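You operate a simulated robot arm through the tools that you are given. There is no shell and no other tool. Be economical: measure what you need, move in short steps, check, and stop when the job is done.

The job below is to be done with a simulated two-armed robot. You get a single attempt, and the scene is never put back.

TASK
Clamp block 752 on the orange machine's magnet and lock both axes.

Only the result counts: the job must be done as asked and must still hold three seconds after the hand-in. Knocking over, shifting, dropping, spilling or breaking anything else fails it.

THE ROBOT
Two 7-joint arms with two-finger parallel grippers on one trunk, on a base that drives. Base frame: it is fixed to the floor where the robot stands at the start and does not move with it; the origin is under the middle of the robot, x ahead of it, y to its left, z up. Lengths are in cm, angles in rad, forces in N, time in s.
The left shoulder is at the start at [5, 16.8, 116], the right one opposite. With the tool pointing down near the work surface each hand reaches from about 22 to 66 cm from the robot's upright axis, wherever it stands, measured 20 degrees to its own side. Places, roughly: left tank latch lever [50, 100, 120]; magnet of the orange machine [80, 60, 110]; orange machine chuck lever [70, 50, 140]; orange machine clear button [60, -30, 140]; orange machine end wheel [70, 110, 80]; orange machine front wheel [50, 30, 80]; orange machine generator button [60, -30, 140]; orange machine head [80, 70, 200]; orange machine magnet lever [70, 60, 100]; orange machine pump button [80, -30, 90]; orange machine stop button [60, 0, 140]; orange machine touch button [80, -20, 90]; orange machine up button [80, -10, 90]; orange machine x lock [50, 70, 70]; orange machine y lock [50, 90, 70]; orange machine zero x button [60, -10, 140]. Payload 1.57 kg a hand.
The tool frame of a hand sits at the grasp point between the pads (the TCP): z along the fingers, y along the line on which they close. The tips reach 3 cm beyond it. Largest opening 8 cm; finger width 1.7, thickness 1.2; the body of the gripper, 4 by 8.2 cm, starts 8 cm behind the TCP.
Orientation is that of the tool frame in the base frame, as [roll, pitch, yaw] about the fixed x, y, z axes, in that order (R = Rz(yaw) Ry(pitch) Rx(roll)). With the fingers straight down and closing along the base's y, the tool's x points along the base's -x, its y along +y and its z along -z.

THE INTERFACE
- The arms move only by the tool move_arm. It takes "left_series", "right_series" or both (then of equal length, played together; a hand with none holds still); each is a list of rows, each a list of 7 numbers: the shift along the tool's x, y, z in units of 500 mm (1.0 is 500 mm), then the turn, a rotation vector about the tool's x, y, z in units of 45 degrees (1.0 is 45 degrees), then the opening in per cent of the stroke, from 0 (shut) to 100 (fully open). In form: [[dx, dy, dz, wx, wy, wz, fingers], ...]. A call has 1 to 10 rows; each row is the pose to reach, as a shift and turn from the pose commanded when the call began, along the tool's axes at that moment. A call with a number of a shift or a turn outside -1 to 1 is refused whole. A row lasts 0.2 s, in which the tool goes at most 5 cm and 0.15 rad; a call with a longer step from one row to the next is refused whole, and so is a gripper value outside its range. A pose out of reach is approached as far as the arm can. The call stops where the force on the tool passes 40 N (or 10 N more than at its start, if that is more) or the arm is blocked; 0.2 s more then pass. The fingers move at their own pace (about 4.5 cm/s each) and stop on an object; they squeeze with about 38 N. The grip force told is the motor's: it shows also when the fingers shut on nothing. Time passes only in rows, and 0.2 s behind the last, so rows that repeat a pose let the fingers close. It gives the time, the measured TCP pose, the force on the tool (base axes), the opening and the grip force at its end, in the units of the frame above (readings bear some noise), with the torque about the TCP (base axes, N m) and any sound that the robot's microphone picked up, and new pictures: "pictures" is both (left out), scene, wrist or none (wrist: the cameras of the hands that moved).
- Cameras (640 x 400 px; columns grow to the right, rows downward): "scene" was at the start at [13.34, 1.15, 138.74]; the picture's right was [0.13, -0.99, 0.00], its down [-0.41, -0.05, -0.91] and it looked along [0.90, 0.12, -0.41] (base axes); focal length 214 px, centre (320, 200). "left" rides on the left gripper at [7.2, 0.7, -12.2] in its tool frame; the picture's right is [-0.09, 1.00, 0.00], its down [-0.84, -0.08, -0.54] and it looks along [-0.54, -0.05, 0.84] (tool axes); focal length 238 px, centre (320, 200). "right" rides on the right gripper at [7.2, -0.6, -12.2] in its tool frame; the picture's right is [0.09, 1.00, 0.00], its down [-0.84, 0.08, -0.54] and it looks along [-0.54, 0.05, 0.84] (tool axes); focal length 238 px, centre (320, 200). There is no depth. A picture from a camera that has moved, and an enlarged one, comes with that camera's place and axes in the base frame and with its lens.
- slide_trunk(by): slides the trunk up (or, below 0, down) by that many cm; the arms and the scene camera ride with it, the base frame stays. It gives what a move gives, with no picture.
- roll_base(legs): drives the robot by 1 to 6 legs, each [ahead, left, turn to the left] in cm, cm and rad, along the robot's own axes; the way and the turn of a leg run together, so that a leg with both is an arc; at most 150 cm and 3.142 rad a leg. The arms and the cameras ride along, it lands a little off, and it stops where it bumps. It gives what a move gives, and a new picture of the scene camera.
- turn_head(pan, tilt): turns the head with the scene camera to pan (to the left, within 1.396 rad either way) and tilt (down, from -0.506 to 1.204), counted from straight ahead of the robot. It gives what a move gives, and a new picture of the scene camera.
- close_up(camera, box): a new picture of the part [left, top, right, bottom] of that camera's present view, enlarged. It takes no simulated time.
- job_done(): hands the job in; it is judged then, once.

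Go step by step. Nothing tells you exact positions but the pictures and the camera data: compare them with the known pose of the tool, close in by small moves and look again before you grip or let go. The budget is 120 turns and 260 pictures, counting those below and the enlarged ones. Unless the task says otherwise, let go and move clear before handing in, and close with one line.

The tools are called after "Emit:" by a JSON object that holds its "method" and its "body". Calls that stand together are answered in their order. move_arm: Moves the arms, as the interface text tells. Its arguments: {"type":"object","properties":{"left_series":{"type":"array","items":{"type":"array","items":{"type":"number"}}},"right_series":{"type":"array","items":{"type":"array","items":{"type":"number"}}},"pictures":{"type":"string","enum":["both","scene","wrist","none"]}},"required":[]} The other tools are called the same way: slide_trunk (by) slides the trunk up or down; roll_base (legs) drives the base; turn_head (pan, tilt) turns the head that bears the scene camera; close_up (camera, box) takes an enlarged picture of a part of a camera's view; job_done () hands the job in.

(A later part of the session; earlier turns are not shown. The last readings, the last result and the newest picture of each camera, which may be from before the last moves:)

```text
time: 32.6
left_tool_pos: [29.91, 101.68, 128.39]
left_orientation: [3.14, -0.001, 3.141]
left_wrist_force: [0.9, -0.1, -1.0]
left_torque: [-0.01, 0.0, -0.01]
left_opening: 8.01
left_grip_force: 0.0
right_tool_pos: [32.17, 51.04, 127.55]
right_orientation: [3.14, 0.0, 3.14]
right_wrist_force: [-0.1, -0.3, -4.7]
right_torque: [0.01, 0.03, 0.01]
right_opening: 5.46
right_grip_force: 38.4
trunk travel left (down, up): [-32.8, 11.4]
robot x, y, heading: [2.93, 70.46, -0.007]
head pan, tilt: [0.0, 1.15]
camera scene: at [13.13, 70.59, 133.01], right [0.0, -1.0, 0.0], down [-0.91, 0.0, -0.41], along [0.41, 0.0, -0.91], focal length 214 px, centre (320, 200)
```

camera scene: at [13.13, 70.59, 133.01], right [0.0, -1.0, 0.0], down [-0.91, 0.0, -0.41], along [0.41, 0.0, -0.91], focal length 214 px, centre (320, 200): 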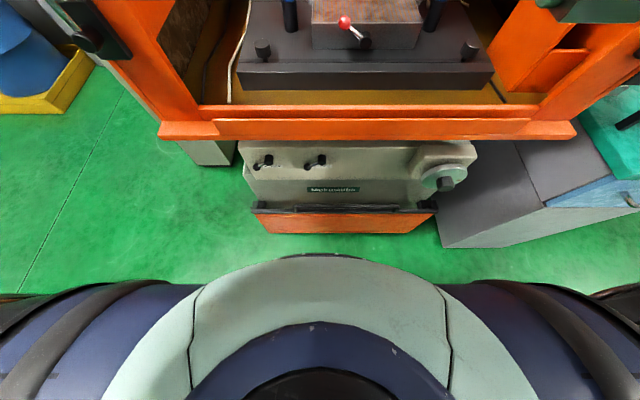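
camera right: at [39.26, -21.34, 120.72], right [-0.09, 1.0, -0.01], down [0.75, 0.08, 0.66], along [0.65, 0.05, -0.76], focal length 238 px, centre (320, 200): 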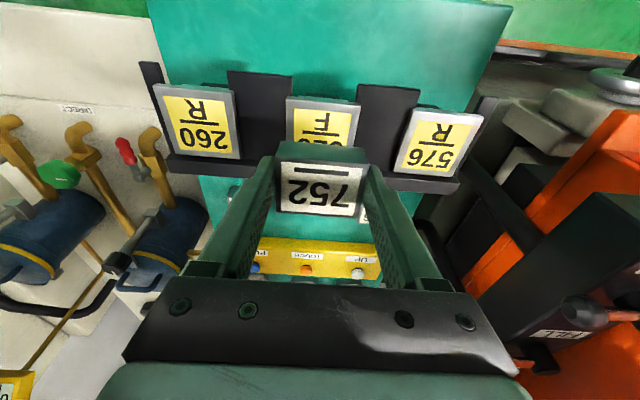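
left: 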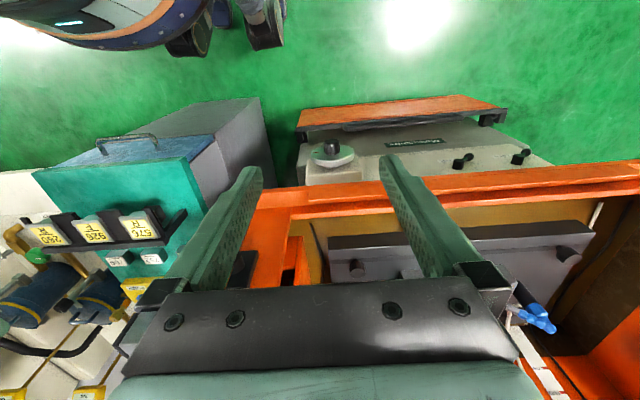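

The gap to the machine's front is about 10 cm more. I'll close in by 7 cm and turn left so the right shoulder comes forward, for reach to the magnet.

Emit:
{"method": "roll_base", "body": {"legs": [[6.5, 3, 0], [0, 0, 0.4]]}}

Emit:
{"method": "turn_head", "body": {"pan": -0.5, "tilt": 0.6}}

Emit:
{"method": "close_up", "body": {"camera": "scene", "box": [200, 100, 440, 250]}}

```text
time: 34.9
left_tool_pos: [22.1, 112.85, 128.45]
left_orientation: [-3.14, -0.001, -2.739]
left_wrist_force: [0.0, 0.6, -0.4]
left_torque: [-0.01, 0.0, 0.01]
left_opening: 8.01
left_grip_force: 0.1
right_tool_pos: [43.95, 66.91, 127.55]
right_orientation: [3.139, -0.001, -2.744]
right_wrist_force: [-0.4, -0.2, -4.3]
right_torque: [0.02, -0.05, 0.04]
right_opening: 5.46
right_grip_force: 38.2
trunk travel left (down, up): [-32.8, 11.4]
robot x, y, heading: [9.63, 73.54, 0.397]
head pan, tilt: [0.0, 1.15]
camera scene: at [18.83, 77.5, 133.0], right [0.39, -0.92, 0.0], down [-0.84, -0.35, -0.41], along [0.38, 0.16, -0.91], focal length 214 px, centre (320, 200)
```

scene: 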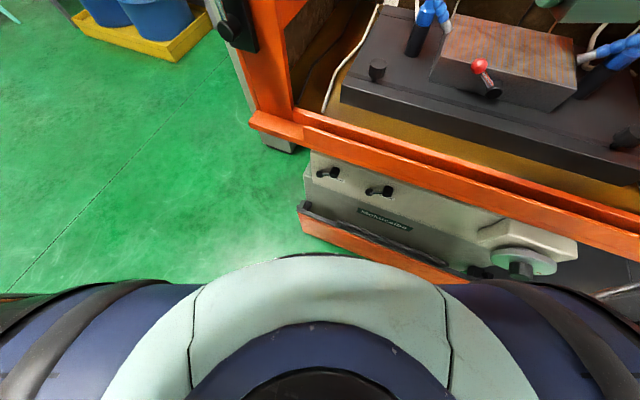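

```text
time: 35.8
left_tool_pos: [22.17, 112.75, 128.52]
left_orientation: [3.141, 0.0, -2.742]
left_wrist_force: [-0.3, -0.4, 0.6]
left_torque: [-0.01, -0.01, 0.02]
left_opening: 8.01
left_grip_force: 0.0
right_tool_pos: [43.94, 67.02, 127.55]
right_orientation: [3.14, -0.001, -2.743]
right_wrist_force: [-0.8, 0.6, -4.8]
right_torque: [0.01, -0.02, -0.01]
right_opening: 5.48
right_grip_force: 38.4
trunk travel left (down, up): [-32.8, 11.4]
robot x, y, heading: [9.39, 73.54, 0.396]
head pan, tilt: [-0.499, 0.6]
camera scene: at [22.14, 74.29, 137.17], right [-0.1, -0.99, 0.0], down [-0.56, 0.06, -0.82], along [0.82, -0.08, -0.57], focal length 214 px, centre (320, 200)
```

scene: 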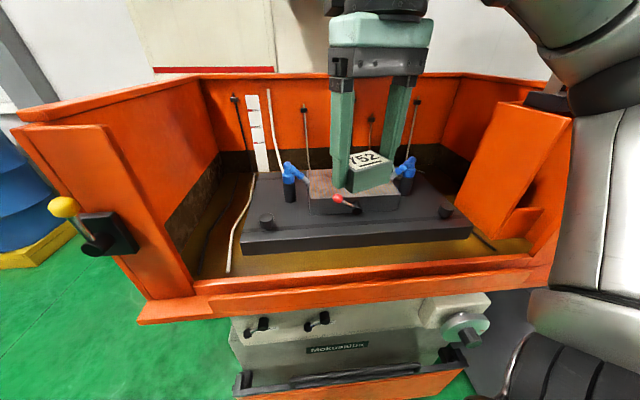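

```text
2.67 times, centred on (320, 175) of scene
camera zoom: at [22.14, 74.29, 137.17], right [-0.1, -0.99, 0.0], down [-0.56, 0.06, -0.82], along [0.82, -0.08, -0.57], focal length 572 px, centre (320, 267)
```

zoom: 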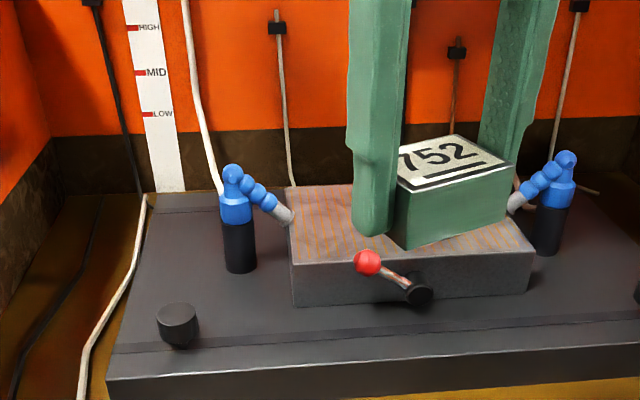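

The block is level and held. The machine's chuck hangs above the magnet and might foul my wrist, so I'll look at it before approaching.

Emit:
{"method": "turn_head", "body": {"pan": -0.5, "tilt": 0.15}}

Emit:
{"method": "turn_head", "body": {"pan": -0.9, "tilt": 0.25}}

```text
time: 36.7
left_tool_pos: [22.22, 112.8, 128.39]
left_orientation: [-3.141, 0.001, -2.741]
left_wrist_force: [0.1, -0.4, 1.0]
left_torque: [0.0, -0.02, 0.0]
left_opening: 7.99
left_grip_force: 0.1
right_tool_pos: [44.0, 66.94, 127.46]
right_orientation: [3.14, 0.0, -2.746]
right_wrist_force: [0.4, 0.2, -4.5]
right_torque: [0.01, -0.01, -0.01]
right_opening: 5.48
right_grip_force: 37.7
trunk travel left (down, up): [-32.8, 11.4]
robot x, y, heading: [9.19, 73.32, 0.399]
head pan, tilt: [-0.499, 0.15]
camera scene: at [22.58, 74.24, 141.31], right [-0.1, -0.99, 0.0], down [-0.15, 0.02, -0.99], along [0.98, -0.1, -0.15], focal length 214 px, centre (320, 200)
```

scene: 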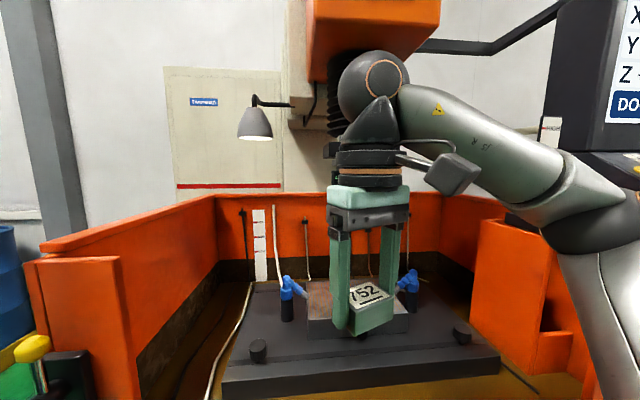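

```text
time: 37.6
left_tool_pos: [22.17, 112.62, 128.42]
left_orientation: [3.141, 0.0, -2.739]
left_wrist_force: [-0.1, 0.1, 0.4]
left_torque: [0.02, -0.02, 0.02]
left_opening: 7.98
left_grip_force: 0.0
right_tool_pos: [43.97, 67.06, 127.56]
right_orientation: [3.14, 0.0, -2.744]
right_wrist_force: [-0.4, -0.2, -4.7]
right_torque: [-0.01, -0.01, -0.02]
right_opening: 5.48
right_grip_force: 37.6
trunk travel left (down, up): [-32.8, 11.4]
robot x, y, heading: [9.76, 73.81, 0.393]
head pan, tilt: [-0.901, 0.25]
camera scene: at [21.54, 70.68, 140.4], right [-0.48, -0.88, 0.0], down [-0.22, 0.12, -0.97], along [0.85, -0.47, -0.25], focal length 214 px, centre (320, 200)
```

scene: 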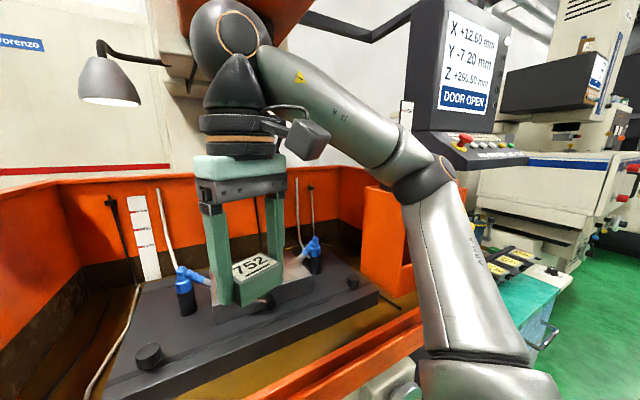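

The chuck hangs near (74,59) with its bottom around z≈135, right behind my hand. I'll move the hand aside, straightening its yaw, to see it clearly.

Emit:
{"method": "move_arm", "body": {"right_series": [[0.012, -0.015, 0, 0, 0, 0.06, 0], [0.035, -0.045, 0, 0, 0, 0.13, 0], [0.06, -0.075, 0, 0, 0, 0.2, 0], [0.085, -0.105, 0, 0, 0, 0.27, 0], [0.11, -0.135, 0, 0, 0, 0.34, 0], [0.135, -0.165, 0, 0, 0, 0.41, 0], [0.16, -0.195, 0, 0, 0, 0.48, 0], [0.175, -0.22, 0, 0, 0, 0.506, 0], [0.182, -0.227, 0, 0, 0, 0.506, 0]], "pictures": "none"}}

Emit:
{"method": "turn_head", "body": {"pan": -0.45, "tilt": 0.25}}

Emit:
{"method": "close_up", "body": {"camera": "scene", "box": [240, 80, 480, 320]}}

```text
time: 39.6
left_tool_pos: [22.08, 112.65, 128.55]
left_orientation: [-3.141, 0.0, -2.742]
left_wrist_force: [1.0, -0.6, 0.1]
left_torque: [-0.03, 0.01, -0.01]
left_opening: 8.0
left_grip_force: 0.1
right_tool_pos: [40.7, 57.88, 124.6]
right_orientation: [3.14, 0.001, 3.141]
right_wrist_force: [-0.1, 0.5, -5.2]
right_torque: [-0.03, 0.01, 0.0]
right_opening: 5.46
right_grip_force: 37.4
right hand out of reach, approached as far as the arm can: row 5, 6, 7, 8, 9
trunk travel left (down, up): [-32.8, 11.4]
robot x, y, heading: [9.98, 73.92, 0.395]
head pan, tilt: [-0.901, 0.25]
```

```text
time: 40.5
left_tool_pos: [22.14, 112.65, 128.46]
left_orientation: [3.142, -0.001, -2.742]
left_wrist_force: [0.3, -0.5, 0.4]
left_torque: [0.01, 0.03, 0.0]
left_opening: 8.02
left_grip_force: 0.1
right_tool_pos: [40.52, 57.8, 124.68]
right_orientation: [3.14, 0.0, 3.141]
right_wrist_force: [0.9, -0.1, -4.6]
right_torque: [0.0, -0.02, 0.0]
right_opening: 5.45
right_grip_force: 38.1
trunk travel left (down, up): [-32.8, 11.4]
robot x, y, heading: [9.37, 73.41, 0.397]
head pan, tilt: [-0.45, 0.25]
camera scene: at [22.67, 74.68, 140.39], right [-0.05, -1.0, 0.0], down [-0.25, 0.01, -0.97], along [0.97, -0.05, -0.25], focal length 214 px, centre (320, 200)
```

scene: 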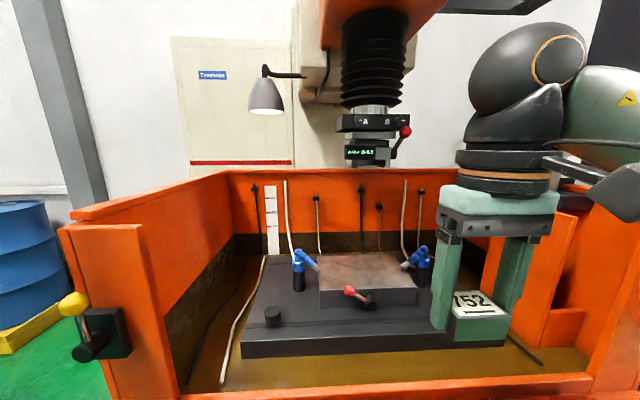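

```text
1.67 times, centred on (360, 200) of scene
camera zoom: at [22.67, 74.68, 140.39], right [-0.05, -1.0, 0.0], down [-0.25, 0.01, -0.97], along [0.97, -0.05, -0.25], focal length 358 px, centre (253, 200)
```

zoom: 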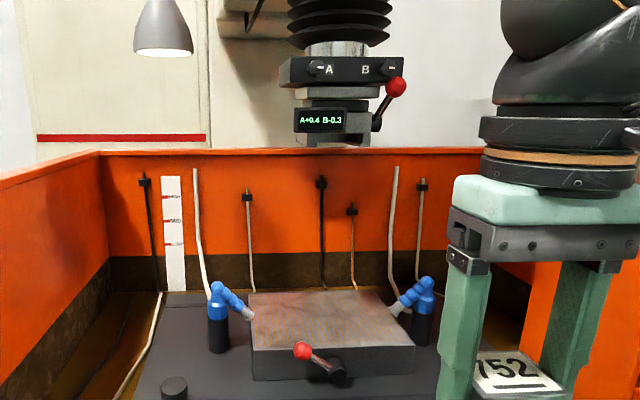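

The chuck's display box overhangs the magnet at z≈137, so I'll keep the hand forward of it, tilting if needed. Now I'll move to a viewing spot in front of the magnet.

Emit:
{"method": "move_arm", "body": {"right_series": [[-0.015, 0.01, 0.005, 0, 0, 0, 0], [-0.05, 0.03, 0.02, 0, 0, 0, 0], [-0.085, 0.06, 0.035, 0, 0, 0, 0], [-0.12, 0.09, 0.05, 0, 0, 0, 0], [-0.155, 0.12, 0.065, 0, 0, 0, 0], [-0.19, 0.15, 0.08, 0, 0, 0, 0], [-0.225, 0.18, 0.095, 0, 0, 0, 0], [-0.26, 0.21, 0.11, 0, 0, 0, 0], [-0.295, 0.235, 0.125, 0, 0, 0, 0], [-0.31, 0.245, 0.13, 0, 0, 0, 0]]}}

```text
time: 42.7
left_tool_pos: [22.18, 112.65, 128.46]
left_orientation: [-3.141, 0.0, -2.742]
left_wrist_force: [-0.4, -0.1, -0.4]
left_torque: [-0.07, -0.02, -0.01]
left_opening: 8.01
left_grip_force: 0.0
right_tool_pos: [56.2, 70.2, 118.15]
right_orientation: [3.138, 0.001, -3.14]
right_wrist_force: [0.1, 0.0, -4.1]
right_torque: [0.0, 0.02, -0.01]
right_opening: 5.45
right_grip_force: 38.4
trunk travel left (down, up): [-32.8, 11.4]
robot x, y, heading: [9.32, 73.49, 0.397]
head pan, tilt: [-0.45, 0.25]
camera scene: at [22.69, 74.7, 140.39], right [-0.05, -1.0, 0.0], down [-0.25, 0.01, -0.97], along [0.97, -0.05, -0.25], focal length 214 px, centre (320, 200)
camera right: at [48.97, 69.41, 130.46], right [-0.09, 1.0, 0.0], down [0.84, 0.08, 0.54], along [0.54, 0.05, -0.84], focal length 238 px, centre (320, 200)
```

scene: 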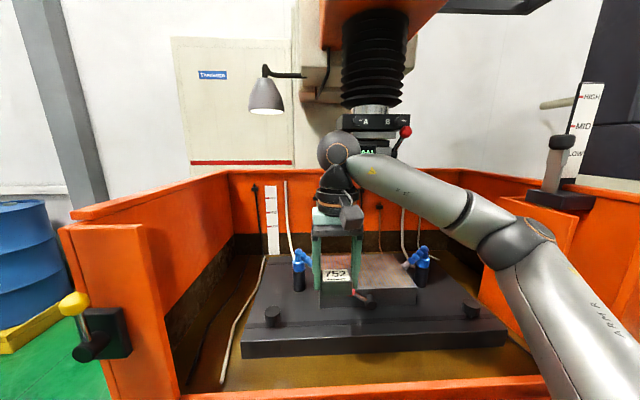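
right: 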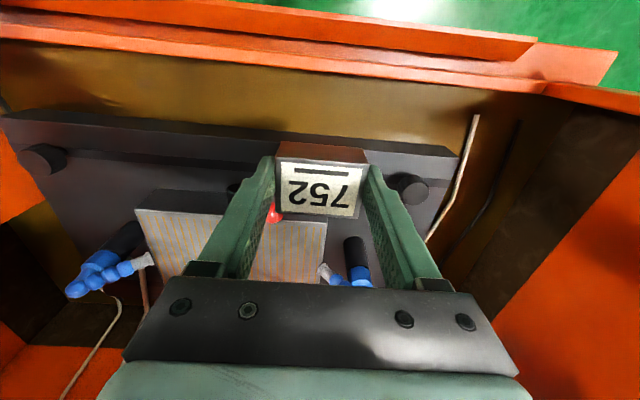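

From the wrist view, the magnet top is z≈105.1, front edge x≈68.7, y 47–72. The lever knob is at (66.6,65.2,106.8). I'll approach with the hand tipped back, so the wrist stays clear of the chuck.

Emit:
{"method": "move_arm", "body": {"right_series": [[-0.015, -0.005, 0.008, 0, -0.04, 0, 0], [-0.04, -0.015, 0.018, 0, -0.1, 0, 0], [-0.065, -0.025, 0.03, 0, -0.16, 0, 0], [-0.09, -0.034, 0.042, 0, -0.22, 0, 0], [-0.115, -0.042, 0.054, 0, -0.28, 0, 0], [-0.14, -0.05, 0.066, 0, -0.34, 0, 0], [-0.165, -0.058, 0.078, 0, -0.4, 0, 0], [-0.19, -0.065, 0.09, 0, -0.46, 0, 0], [-0.215, -0.07, 0.098, 0, -0.52, 0, 0], [-0.236, -0.074, 0.102, 0, -0.57, 0, 0]]}}

```text
time: 44.9
left_tool_pos: [22.07, 112.67, 128.42]
left_orientation: [-3.141, -0.001, -2.742]
left_wrist_force: [0.0, -0.1, 0.3]
left_torque: [0.03, 0.02, 0.01]
left_opening: 7.99
left_grip_force: 0.0
right_tool_pos: [68.01, 66.57, 113.1]
right_orientation: [3.139, 0.449, -3.14]
right_wrist_force: [-0.1, 0.6, -5.6]
right_torque: [-0.01, 0.04, -0.05]
right_opening: 5.47
right_grip_force: 37.4
trunk travel left (down, up): [-32.8, 11.4]
robot x, y, heading: [9.14, 73.85, 0.401]
head pan, tilt: [-0.45, 0.25]
camera scene: at [22.71, 74.68, 140.39], right [-0.05, -1.0, 0.0], down [-0.25, 0.01, -0.97], along [0.97, -0.05, -0.25], focal length 214 px, centre (320, 200)
camera right: at [56.22, 65.69, 121.01], right [-0.08, 1.0, -0.04], down [0.52, 0.08, 0.85], along [0.85, 0.05, -0.52], focal length 238 px, centre (320, 200)
```

scene: 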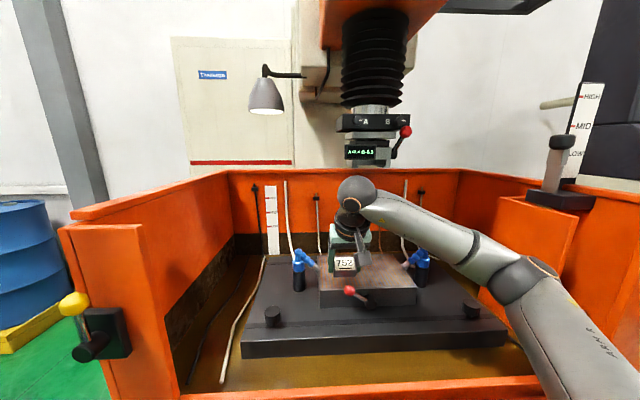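
right: 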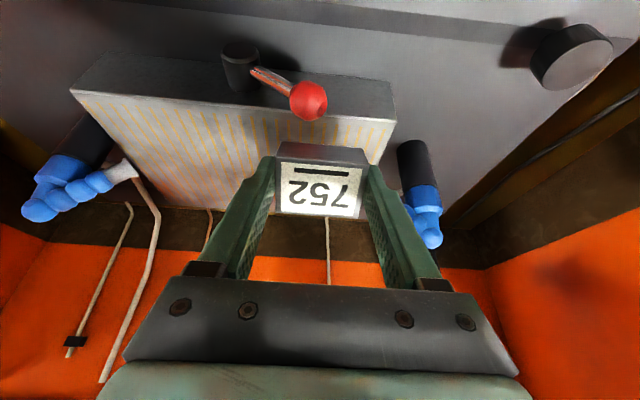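

Clear of the chuck. I'll move over the magnet and reduce the tilt while lowering to just above the surface.

Emit:
{"method": "move_arm", "body": {"right_series": [[-0.02, -0.003, 0.018, 0, 0, 0, 0], [-0.04, -0.007, 0.036, 0, 0, 0, 0], [-0.059, -0.01, 0.053, 0, 0, 0, 0], [-0.055, -0.01, 0.065, 0, 0.05, 0, 0], [-0.049, -0.01, 0.077, 0, 0.11, 0, 0], [-0.0415, -0.01, 0.089, 0, 0.17, 0, 0], [-0.0385, -0.01, 0.095, 0, 0.24, 0, 0], [-0.0355, -0.01, 0.1015, 0, 0.317, 0, 0]]}}

Emit:
{"method": "close_up", "body": {"camera": "scene", "box": [260, 120, 460, 320]}}

```text
time: 46.7
left_tool_pos: [22.06, 112.74, 128.46]
left_orientation: [-3.141, 0.0, -2.742]
left_wrist_force: [-0.1, -0.1, 0.2]
left_torque: [-0.03, -0.02, -0.01]
left_opening: 8.03
left_grip_force: 0.0
right_tool_pos: [71.7, 65.9, 109.18]
right_orientation: [3.141, 0.197, -3.141]
right_wrist_force: [-0.2, -0.2, -5.4]
right_torque: [-0.06, 0.03, -0.02]
right_opening: 5.45
right_grip_force: 37.8
trunk travel left (down, up): [-32.8, 11.4]
robot x, y, heading: [9.13, 73.65, 0.4]
head pan, tilt: [-0.45, 0.25]
camera scene: at [22.71, 74.7, 140.39], right [-0.05, -1.0, 0.0], down [-0.25, 0.01, -0.97], along [0.97, -0.05, -0.25], focal length 214 px, centre (320, 200)
camera right: at [62.31, 65.16, 119.89], right [-0.09, 1.0, -0.02], down [0.71, 0.08, 0.7], along [0.69, 0.05, -0.72], focal length 238 px, centre (320, 200)
```

scene: 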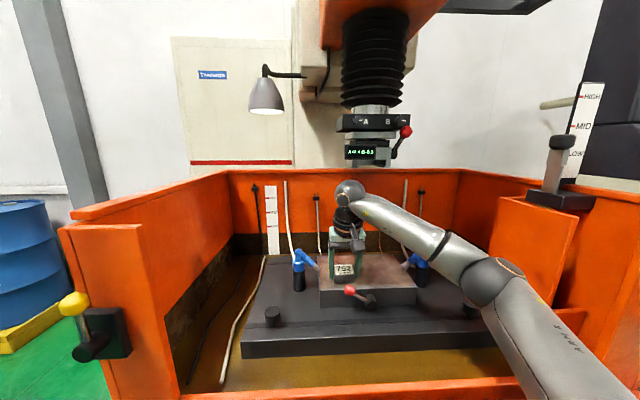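
right: 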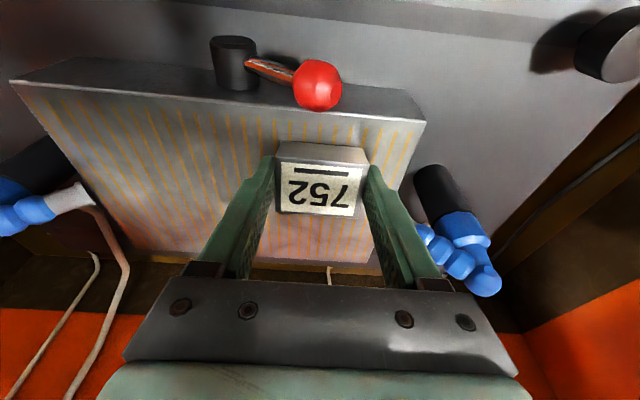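

```text
2.00 times, centred on (360, 220) of scene
camera zoom: at [22.71, 74.7, 140.39], right [-0.05, -1.0, 0.0], down [-0.25, 0.01, -0.97], along [0.97, -0.05, -0.25], focal length 429 px, centre (240, 160)
```

zoom: 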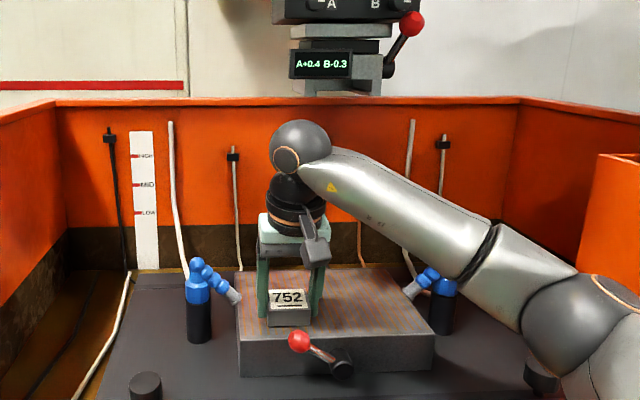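

There are about 2 cm between the wrist top and the chuck, enough to straighten fully. I'll level the block just above the magnet.

Emit:
{"method": "move_arm", "body": {"right_series": [[-0.002, 0.001, 0.0, 0, 0.06, 0, 0], [-0.003, 0.002, 0.0, 0, 0.12, 0, 0], [-0.004, 0.002, 0.003, 0, 0.19, 0, 0], [-0.005, 0.002, 0.005, 0, 0.251, 0, 0]]}}

Emit:
{"method": "close_up", "body": {"camera": "scene", "box": [290, 120, 430, 320]}}

```text
time: 47.7
left_tool_pos: [22.14, 112.73, 128.45]
left_orientation: [3.142, -0.001, -2.744]
left_wrist_force: [0.2, 0.3, 0.1]
left_torque: [0.02, 0.0, 0.0]
left_opening: 8.0
left_grip_force: 0.0
right_tool_pos: [72.05, 66.1, 109.1]
right_orientation: [3.141, -0.001, 3.141]
right_wrist_force: [0.3, -0.8, -5.4]
right_torque: [0.0, 0.03, -0.04]
right_opening: 5.44
right_grip_force: 37.7
trunk travel left (down, up): [-32.8, 11.4]
robot x, y, heading: [9.1, 73.64, 0.4]
head pan, tilt: [-0.45, 0.25]
camera scene: at [22.7, 74.7, 140.39], right [-0.05, -1.0, 0.0], down [-0.25, 0.01, -0.97], along [0.97, -0.05, -0.25], focal length 214 px, centre (320, 200)
camera right: at [64.85, 65.31, 121.35], right [-0.09, 1.0, 0.0], down [0.84, 0.08, 0.54], along [0.54, 0.05, -0.84], focal length 238 px, centre (320, 200)
```

scene: 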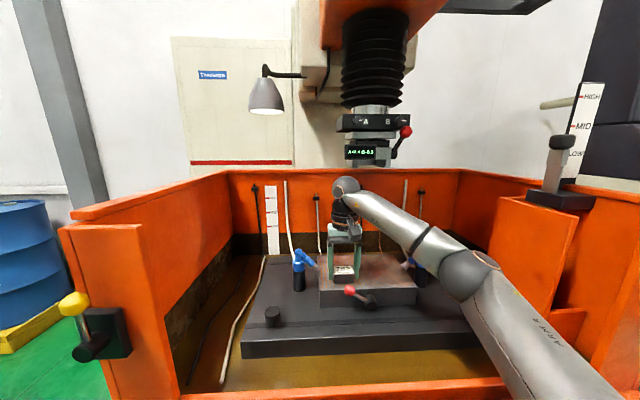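
right: 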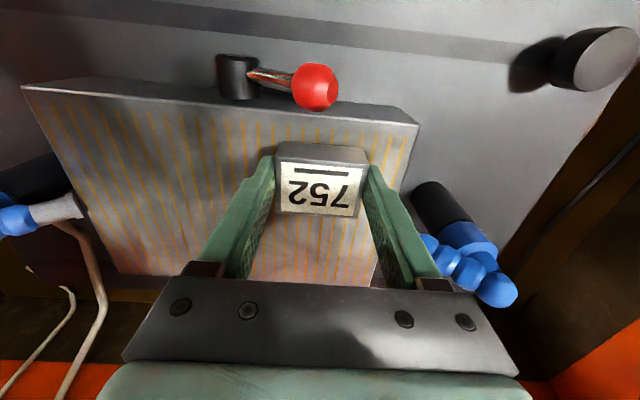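

```text
2.00 times, centred on (360, 220) of scene
camera zoom: at [22.7, 74.7, 140.39], right [-0.05, -1.0, 0.0], down [-0.25, 0.01, -0.97], along [0.97, -0.05, -0.25], focal length 429 px, centre (240, 160)
```

zoom: 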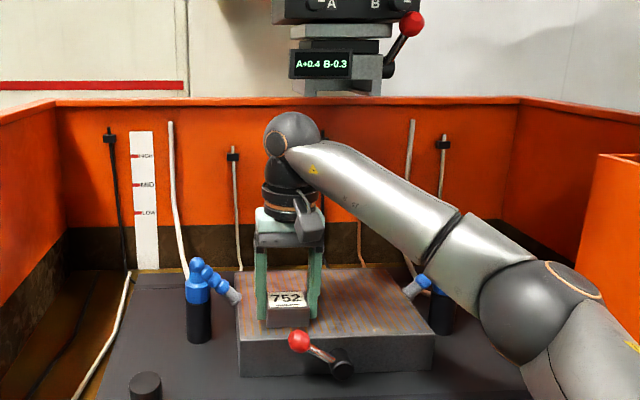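

Emit:
{"method": "move_arm", "body": {"right_series": [[0, 0, 0.003, 0, 0, 0, 0], [0, 0, 0.006, 0, 0, 0, 0], [0, 0, 0.009, 0, 0, 0, 0], [0, 0, 0.012, 0, 0, 0, 0]], "pictures": "wrist"}}

```text
time: 48.7
left_tool_pos: [22.03, 112.7, 128.41]
left_orientation: [-3.141, 0.0, -2.743]
left_wrist_force: [-0.6, -0.8, 0.2]
left_torque: [-0.01, 0.01, -0.01]
left_opening: 8.02
left_grip_force: 0.1
right_tool_pos: [72.11, 66.01, 108.71]
right_orientation: [3.139, 0.007, 3.141]
right_wrist_force: [4.0, -0.9, 11.9]
right_torque: [-0.49, 0.13, 0.13]
right_opening: 5.45
right_grip_force: 38.5
trunk travel left (down, up): [-32.8, 11.4]
robot x, y, heading: [9.28, 73.48, 0.4]
head pan, tilt: [-0.45, 0.25]
camera right: at [64.76, 65.25, 121.0], right [-0.09, 1.0, 0.0], down [0.83, 0.08, 0.55], along [0.55, 0.05, -0.84], focal length 238 px, centre (320, 200)
```

right: 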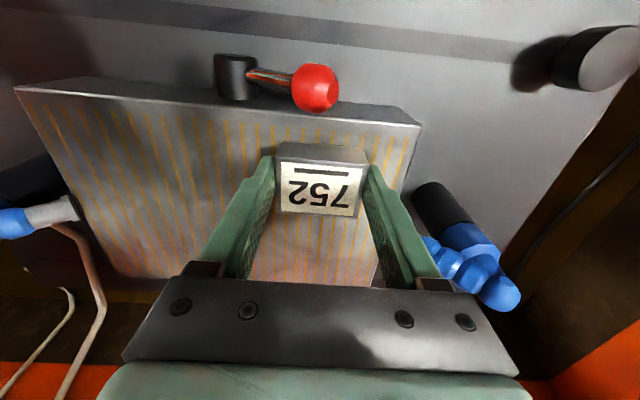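

The block is resting on the magnet (contact force). I'll ease off and open the fingers a little.

Emit:
{"method": "move_arm", "body": {"right_series": [[0, 0, -0.003, 0, 0, 0, 0], [0, 0, -0.003, 0, 0, 0, 75], [0, 0, -0.003, 0, 0, 0, 88], [0, 0, -0.003, 0, 0, 0, 88]], "pictures": "wrist"}}

Emit:
{"method": "close_up", "body": {"camera": "right", "box": [200, 40, 440, 240]}}

```text
time: 49.7
left_tool_pos: [22.09, 112.77, 128.51]
left_orientation: [-3.141, 0.001, -2.74]
left_wrist_force: [-0.4, -0.8, -0.2]
left_torque: [0.0, 0.0, -0.04]
left_opening: 7.99
left_grip_force: 0.0
right_tool_pos: [71.92, 66.04, 108.67]
right_orientation: [3.139, 0.002, -3.14]
right_wrist_force: [0.5, -0.5, -0.4]
right_torque: [-0.01, 0.04, -0.02]
right_opening: 7.04
right_grip_force: 0.0
trunk travel left (down, up): [-32.8, 11.4]
robot x, y, heading: [9.09, 73.56, 0.396]
head pan, tilt: [-0.45, 0.25]
camera right: at [64.8, 65.27, 120.92], right [-0.09, 1.0, 0.0], down [0.84, 0.08, 0.54], along [0.54, 0.05, -0.84], focal length 238 px, centre (320, 200)
```

right: 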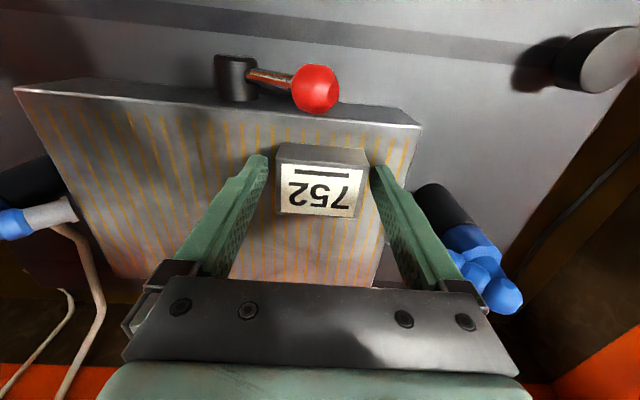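

```text
2.00 times, centred on (320, 140) of right
camera zoom: at [64.8, 65.27, 120.92], right [-0.09, 1.0, 0.0], down [0.84, 0.08, 0.54], along [0.54, 0.05, -0.84], focal length 477 px, centre (320, 320)
```

zoom: 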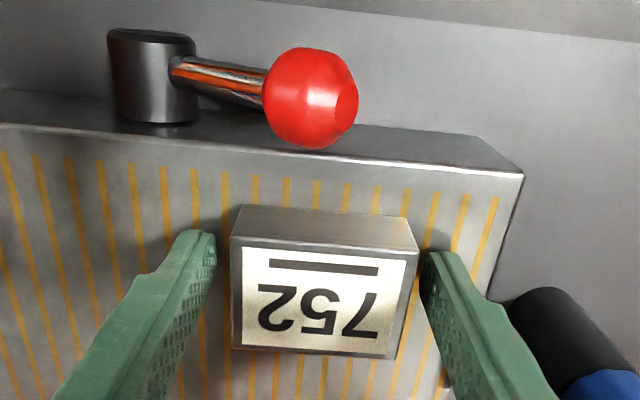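

The block lies flat on the magnet. The lever pivots about the x axis at about (y 60, z 102), with its knob to the left, so it must swing over to the right. I'll back the hand out first.

Emit:
{"method": "move_arm", "body": {"right_series": [[0.025, 0, -0.002, 0, 0, 0, 88], [0.05, 0, -0.004, 0, 0, 0, 88], [0.075, 0, -0.02, 0, 0, 0, 88], [0.1, 0, -0.038, 0, 0, 0, 88], [0.15, 0.01, -0.07, 0, 0, 0, 88], [0.2, 0.04, -0.09, 0, 0, 0, 0], [0.24, 0.07, -0.1, 0, 0, 0, 0], [0.24, 0.09, -0.1, 0, 0, 0, 0]]}}

Emit:
{"method": "close_up", "body": {"camera": "scene", "box": [270, 210, 450, 330]}}

```text
time: 51.5
left_tool_pos: [22.1, 112.78, 128.43]
left_orientation: [3.141, -0.001, -2.74]
left_wrist_force: [-0.2, -0.9, 0.1]
left_torque: [0.0, 0.0, 0.02]
left_opening: 8.01
left_grip_force: 0.1
right_tool_pos: [60.03, 70.47, 113.73]
right_orientation: [3.14, 0.002, 3.14]
right_wrist_force: [0.5, 0.8, -0.4]
right_torque: [0.05, 0.04, -0.03]
right_opening: 0.03
right_grip_force: 0.6
trunk travel left (down, up): [-32.8, 11.4]
robot x, y, heading: [9.22, 73.75, 0.396]
head pan, tilt: [-0.45, 0.25]
camera scene: at [22.66, 74.72, 140.39], right [-0.05, -1.0, 0.0], down [-0.25, 0.01, -0.97], along [0.97, -0.05, -0.25], focal length 214 px, centre (320, 200)
camera right: at [52.77, 69.78, 125.96], right [-0.09, 1.0, 0.0], down [0.84, 0.08, 0.54], along [0.54, 0.05, -0.84], focal length 238 px, centre (320, 200)
```

scene: 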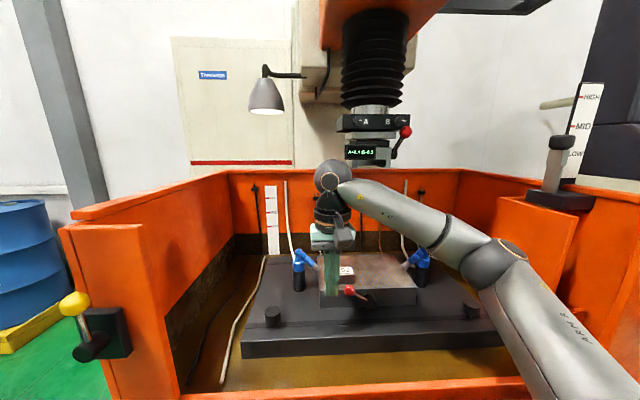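
right: 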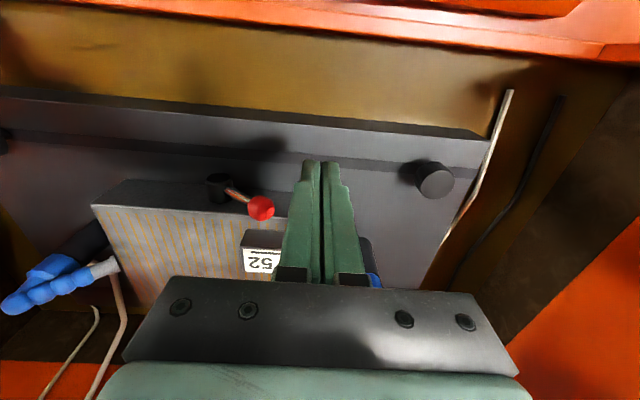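

```text
3.33 times, centred on (360, 270) of scene
camera zoom: at [22.66, 74.72, 140.39], right [-0.05, -1.0, 0.0], down [-0.25, 0.01, -0.97], along [0.97, -0.05, -0.25], focal length 715 px, centre (187, -33)
```

zoom: 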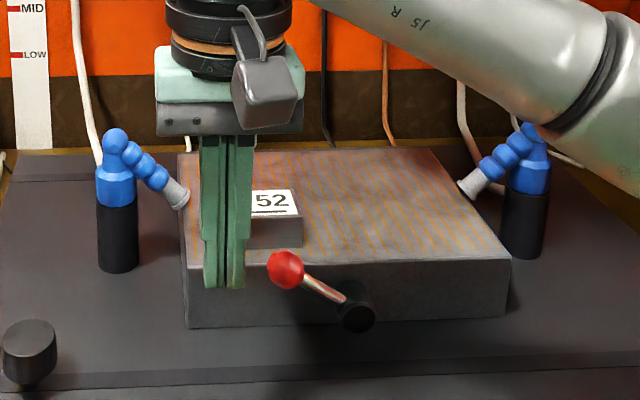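

I'll set the closed fingertips to the left of the knob.

Emit:
{"method": "move_arm", "body": {"right_series": [[-0.04, 0, 0.025, 0, 0, 0, 0], [-0.08, 0, 0.055, 0, 0, 0, 0], [-0.12, 0, 0.085, 0, 0, 0, 0], [-0.132, -0.01, 0.102, 0, 0, 0, 0], [-0.132, -0.03, 0.102, 0, 0, 0, 0]], "pictures": "wrist"}}

Emit:
{"method": "close_up", "body": {"camera": "scene", "box": [270, 210, 450, 330]}}

```text
time: 52.7
left_tool_pos: [22.13, 112.67, 128.43]
left_orientation: [-3.141, 0.0, -2.743]
left_wrist_force: [-0.3, -0.2, -0.4]
left_torque: [0.02, -0.01, -0.01]
left_opening: 8.02
left_grip_force: 0.1
right_tool_pos: [66.63, 68.98, 108.55]
right_orientation: [3.141, 0.003, -3.14]
right_wrist_force: [0.3, -0.9, -1.0]
right_torque: [0.05, 0.02, 0.0]
right_opening: 0.0
right_grip_force: 21.6
trunk travel left (down, up): [-32.8, 11.4]
robot x, y, heading: [9.52, 73.58, 0.402]
head pan, tilt: [-0.45, 0.25]
camera right: at [59.36, 68.31, 120.81], right [-0.09, 1.0, 0.0], down [0.84, 0.08, 0.54], along [0.54, 0.05, -0.84], focal length 238 px, centre (320, 200)
```

right: 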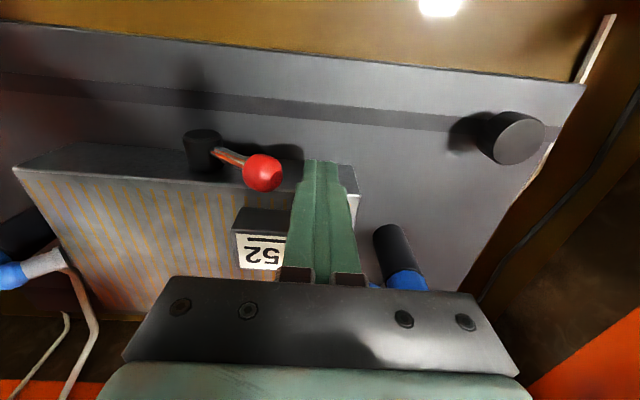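

```text
3.33 times, centred on (360, 270) of scene
camera zoom: at [22.64, 74.68, 140.4], right [-0.05, -1.0, 0.0], down [-0.25, 0.01, -0.97], along [0.97, -0.05, -0.25], focal length 715 px, centre (187, -33)
```

zoom: 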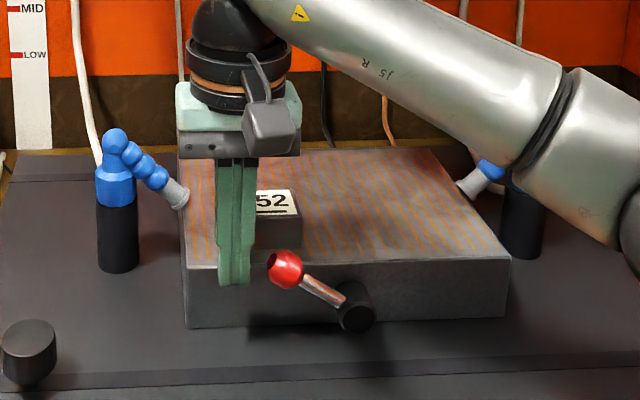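

Emit:
{"method": "move_arm", "body": {"right_series": [[0, -0.02, 0, 0, 0, 0, 0], [0, -0.035, 0, 0, 0, 0, 0], [0, -0.05, 0, 0, 0, 0, 0], [0, -0.065, 0, 0, 0, 0, 0], [0, -0.08, 0, 0, 0, 0, 0], [0, -0.095, 0, 0, 0, 0, 0], [0, -0.11, 0, 0, 0, 0, 0]], "pictures": "wrist"}}

Emit:
{"method": "close_up", "body": {"camera": "scene", "box": [270, 210, 450, 330]}}

```text
time: 53.7
left_tool_pos: [21.9, 112.83, 128.55]
left_orientation: [3.14, 0.0, -2.738]
left_wrist_force: [-1.0, -0.5, -0.5]
left_torque: [0.03, 0.0, -0.02]
left_opening: 8.03
left_grip_force: 0.1
right_tool_pos: [66.63, 67.04, 109.28]
right_orientation: [3.11, 0.02, -3.122]
right_wrist_force: [-0.5, 10.9, 5.9]
right_torque: [0.19, -0.01, 0.01]
right_opening: 0.0
right_grip_force: 21.8
trunk travel left (down, up): [-32.8, 11.4]
robot x, y, heading: [9.24, 73.83, 0.401]
head pan, tilt: [-0.45, 0.25]
stopped in row 4 (right hand): the force on the tool passed its limit (the readings are from after the stop); the commanded pose is now the measured one
camera right: at [59.15, 65.88, 121.33], right [-0.11, 0.99, 0.03], down [0.83, 0.08, 0.56], along [0.55, 0.09, -0.83], focal length 238 px, centre (320, 200)
```

right: 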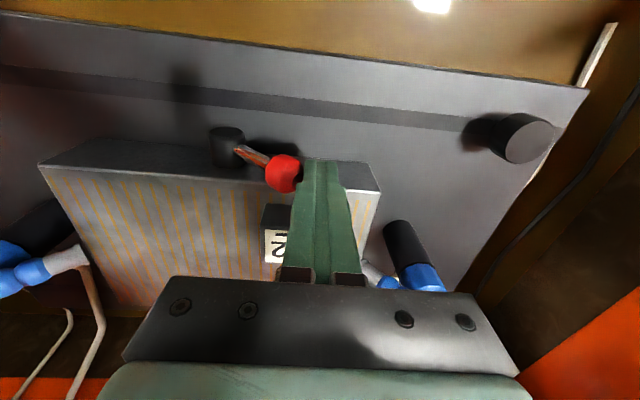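

```text
3.33 times, centred on (360, 270) of scene
camera zoom: at [22.57, 74.77, 140.4], right [-0.05, -1.0, 0.0], down [-0.25, 0.01, -0.97], along [0.97, -0.05, -0.25], focal length 715 px, centre (187, -33)
```

zoom: 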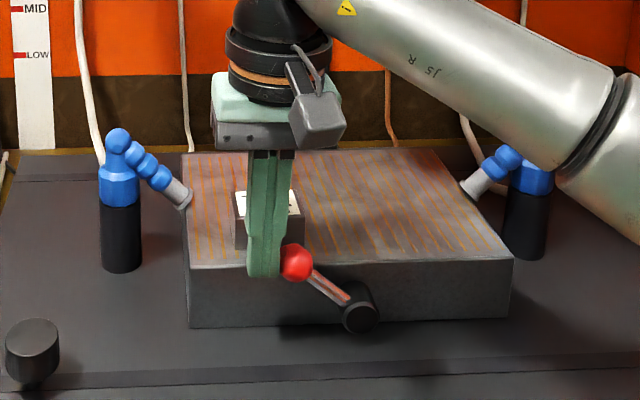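

The lever turned a few degrees upward before the force limit stopped the push. I'll push on along its arc, rising with the knob and more slowly.

Emit:
{"method": "move_arm", "body": {"right_series": [[0, -0.006, -0.005, 0, 0, 0, 0], [0, -0.012, -0.01, 0, 0, 0, 0], [0, -0.018, -0.016, 0, 0, 0, 0], [0, -0.025, -0.022, 0, 0, 0, 0], [0, -0.032, -0.027, 0, 0, 0, 0], [0, -0.04, -0.032, 0, 0, 0, 0]], "pictures": "wrist"}}

Emit:
{"method": "close_up", "body": {"camera": "scene", "box": [270, 210, 450, 330]}}

```text
time: 55.1
left_tool_pos: [22.14, 112.6, 128.44]
left_orientation: [3.14, 0.0, -2.743]
left_wrist_force: [-0.5, -0.3, -0.1]
left_torque: [0.01, 0.04, 0.01]
left_opening: 7.99
left_grip_force: 0.1
right_tool_pos: [66.79, 64.13, 110.19]
right_orientation: [3.129, 0.008, -3.138]
right_wrist_force: [-0.1, 1.7, 0.4]
right_torque: [-0.07, -0.06, 0.02]
right_opening: 0.02
right_grip_force: 21.2
trunk travel left (down, up): [-32.8, 11.4]
robot x, y, heading: [9.41, 73.71, 0.399]
head pan, tilt: [-0.45, 0.25]
camera right: at [59.49, 63.24, 122.37], right [-0.09, 1.0, 0.01], down [0.83, 0.07, 0.55], along [0.55, 0.06, -0.84], focal length 238 px, centre (320, 200)
```

right: 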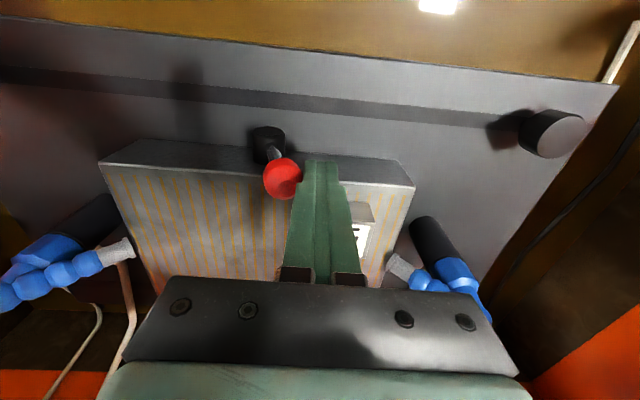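

```text
3.33 times, centred on (360, 270) of scene
camera zoom: at [22.7, 74.63, 140.34], right [-0.05, -1.0, 0.0], down [-0.25, 0.01, -0.97], along [0.97, -0.05, -0.25], focal length 715 px, centre (187, -33)
```

zoom: 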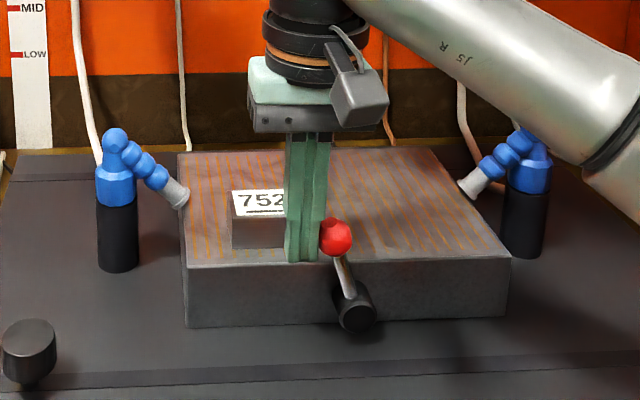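

The lever is nearly upright. I'll keep pushing it to the right.

Emit:
{"method": "move_arm", "body": {"right_series": [[0, -0.016, 0, 0, 0, 0, 0], [0, -0.032, 0, 0, 0, 0, 0], [0, -0.048, 0.004, 0, 0, 0, 0], [0, -0.064, 0.01, 0, 0, 0, 0], [0, -0.08, 0.018, 0, 0, 0, 0], [0, -0.096, 0.026, 0, 0, 0, 0], [0, -0.112, 0.034, 0, 0, 0, 0], [0, -0.128, 0.04, 0, 0, 0, 0]], "pictures": "wrist"}}

Emit:
{"method": "close_up", "body": {"camera": "scene", "box": [270, 210, 450, 330]}}

```text
time: 56.9
left_tool_pos: [22.01, 112.75, 128.53]
left_orientation: [3.141, -0.002, -2.741]
left_wrist_force: [-1.4, -0.2, 0.3]
left_torque: [-0.03, -0.01, 0.0]
left_opening: 7.99
left_grip_force: 0.0
right_tool_pos: [66.79, 58.51, 108.36]
right_orientation: [3.119, 0.013, -3.13]
right_wrist_force: [-0.3, 1.5, -0.1]
right_torque: [0.02, -0.03, 0.0]
right_opening: 0.01
right_grip_force: 21.2
trunk travel left (down, up): [-32.8, 11.4]
robot x, y, heading: [9.47, 73.74, 0.398]
head pan, tilt: [-0.45, 0.25]
camera right: at [59.4, 57.32, 120.52], right [-0.11, 0.99, 0.02], down [0.83, 0.08, 0.56], along [0.55, 0.08, -0.83], focal length 238 px, centre (320, 200)
```

right: 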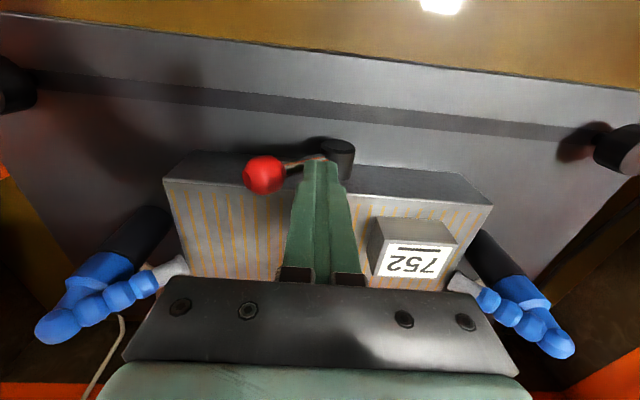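

```text
3.33 times, centred on (360, 270) of scene
camera zoom: at [22.65, 74.79, 140.39], right [-0.05, -1.0, 0.0], down [-0.25, 0.01, -0.97], along [0.97, -0.05, -0.25], focal length 715 px, centre (187, -33)
```

zoom: 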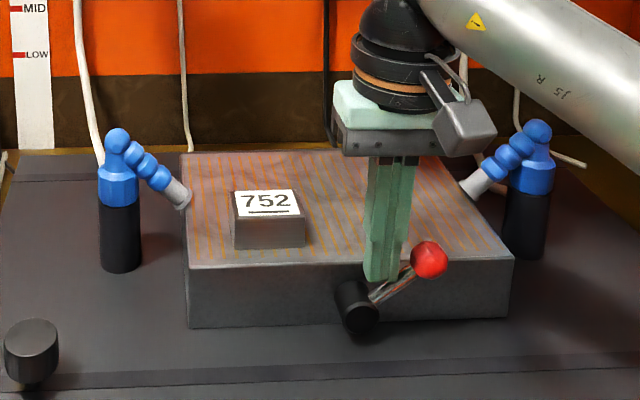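

Emit:
{"method": "move_arm", "body": {"right_series": [[0, -0.008, 0, 0, 0, 0, 0], [0, -0.016, 0, 0, 0, 0, 0], [0, -0.024, 0, 0, 0, 0, 0], [0, -0.032, 0, 0, 0, 0, 0], [0, -0.04, 0, 0, 0, 0, 0]], "pictures": "none"}}

Emit:
{"method": "close_up", "body": {"camera": "scene", "box": [270, 210, 450, 330]}}

```text
time: 58.1
left_tool_pos: [21.92, 113.31, 128.38]
left_orientation: [-3.139, -0.003, -2.74]
left_wrist_force: [0.7, 0.0, -0.1]
left_torque: [0.03, 0.01, 0.01]
left_opening: 7.99
left_grip_force: 0.1
right_tool_pos: [66.75, 57.35, 108.6]
right_orientation: [3.109, 0.022, -3.117]
right_wrist_force: [-1.9, 34.3, 7.6]
right_torque: [1.02, 0.0, 0.05]
right_opening: 0.01
right_grip_force: 21.6
trunk travel left (down, up): [-32.8, 11.4]
robot x, y, heading: [9.31, 73.6, 0.399]
head pan, tilt: [-0.45, 0.25]
```

```text
3.33 times, centred on (360, 270) of scene
camera zoom: at [22.55, 75.34, 140.41], right [-0.05, -1.0, 0.0], down [-0.25, 0.01, -0.97], along [0.97, -0.05, -0.25], focal length 715 px, centre (187, -33)
```

zoom: 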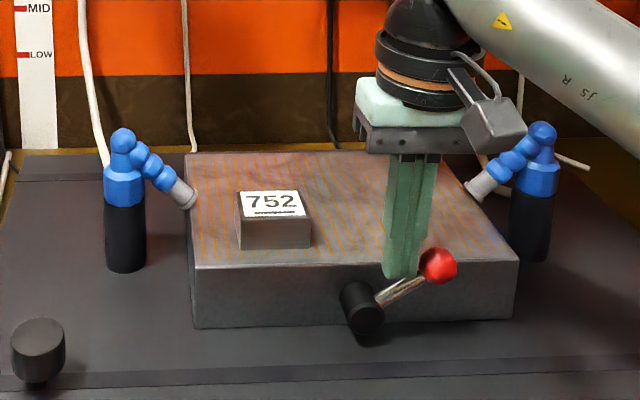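

The lever reached its stop on the right (mirror of its start), so the magnet should be on. I'll back the hand away and check the lever labels.

Emit:
{"method": "move_arm", "body": {"right_series": [[0, 0.02, 0, 0, 0, 0, 0], [0.03, 0.03, -0.01, 0, 0, 0, 0], [0.1, 0.03, -0.03, 0, 0, 0, 0], [0.18, 0.03, -0.06, 0, 0, 0, 0], [0.26, 0.03, -0.1, 0, 0, 0, 0], [0.34, 0.03, -0.15, 0, 0, 0, 0]], "pictures": "wrist"}}

Emit:
{"method": "close_up", "body": {"camera": "scene", "box": [270, 210, 450, 330]}}

```text
time: 59.5
left_tool_pos: [21.93, 112.8, 128.55]
left_orientation: [3.141, -0.002, -2.741]
left_wrist_force: [0.0, 0.3, -1.1]
left_torque: [0.05, 0.0, 0.0]
left_opening: 7.99
left_grip_force: 0.1
right_tool_pos: [49.47, 57.3, 115.76]
right_orientation: [3.119, 0.014, -3.13]
right_wrist_force: [-0.1, 0.4, -0.6]
right_torque: [0.03, 0.01, 0.02]
right_opening: 0.01
right_grip_force: 21.7
trunk travel left (down, up): [-32.8, 11.4]
robot x, y, heading: [9.42, 73.92, 0.402]
head pan, tilt: [-0.45, 0.25]
camera right: at [42.15, 56.33, 127.89], right [-0.1, 0.99, 0.02], down [0.83, 0.08, 0.56], along [0.55, 0.08, -0.83], focal length 238 px, centre (320, 200)
```

right: 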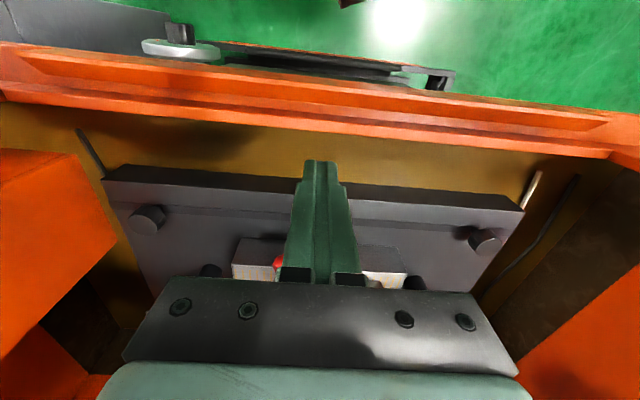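

```text
3.33 times, centred on (360, 270) of scene
camera zoom: at [22.57, 74.78, 140.4], right [-0.05, -1.0, 0.0], down [-0.25, 0.01, -0.97], along [0.97, -0.05, -0.25], focal length 715 px, centre (187, -33)
```

zoom: 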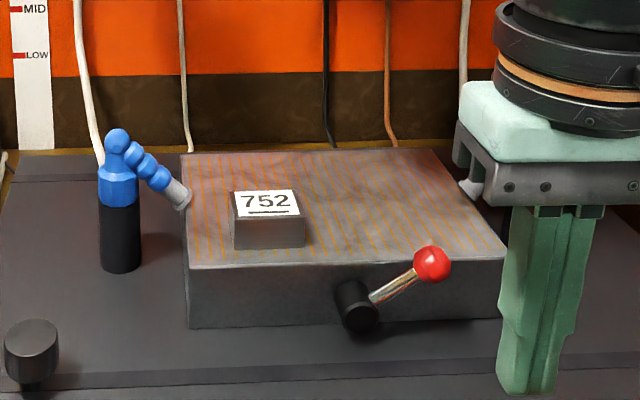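

The block sits flat with the lever thrown right. Next the axis locks: I'll look at them.

Emit:
{"method": "turn_head", "body": {"pan": -0.3, "tilt": 0.95}}

Emit:
{"method": "close_up", "body": {"camera": "scene", "box": [200, 160, 400, 285]}}

```text
time: 60.6
left_tool_pos: [22.02, 112.78, 128.53]
left_orientation: [3.14, -0.003, -2.74]
left_wrist_force: [-0.2, 0.1, -0.1]
left_torque: [-0.05, -0.01, -0.02]
left_opening: 8.01
left_grip_force: 0.1
right_tool_pos: [49.69, 57.38, 115.76]
right_orientation: [3.119, 0.015, -3.13]
right_wrist_force: [-0.3, -0.4, 0.9]
right_torque: [-0.03, 0.01, 0.0]
right_opening: 0.01
right_grip_force: 20.7
trunk travel left (down, up): [-32.8, 11.4]
robot x, y, heading: [9.03, 73.58, 0.4]
head pan, tilt: [-0.3, 0.949]
camera scene: at [20.56, 75.96, 134.34], right [0.1, -0.99, 0.0], down [-0.81, -0.08, -0.58], along [0.58, 0.06, -0.81], focal length 214 px, centre (320, 200)
```

scene: 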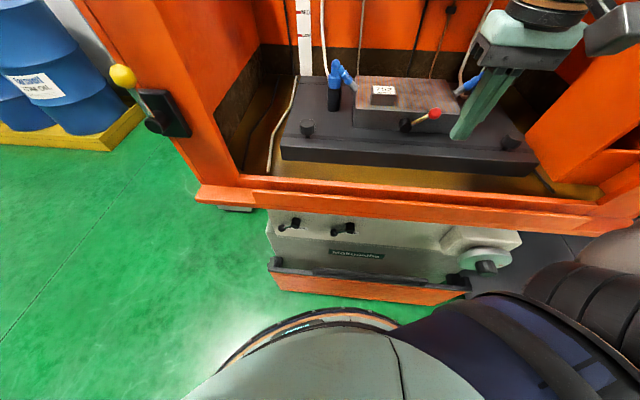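

```text
3.20 times, centred on (300, 222) of scene
camera zoom: at [20.56, 75.96, 134.34], right [0.1, -0.99, 0.0], down [-0.81, -0.08, -0.58], along [0.58, 0.06, -0.81], focal length 686 px, centre (384, 128)
```

zoom: 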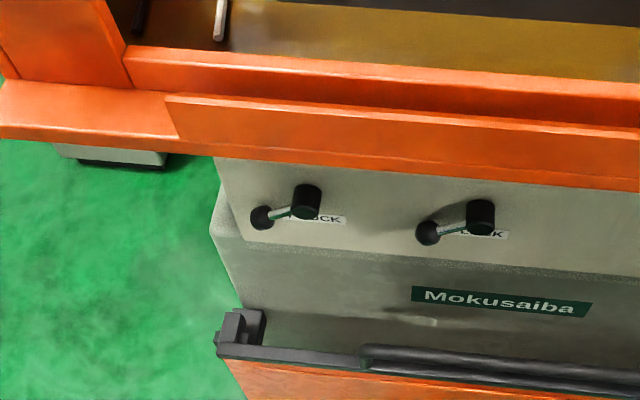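

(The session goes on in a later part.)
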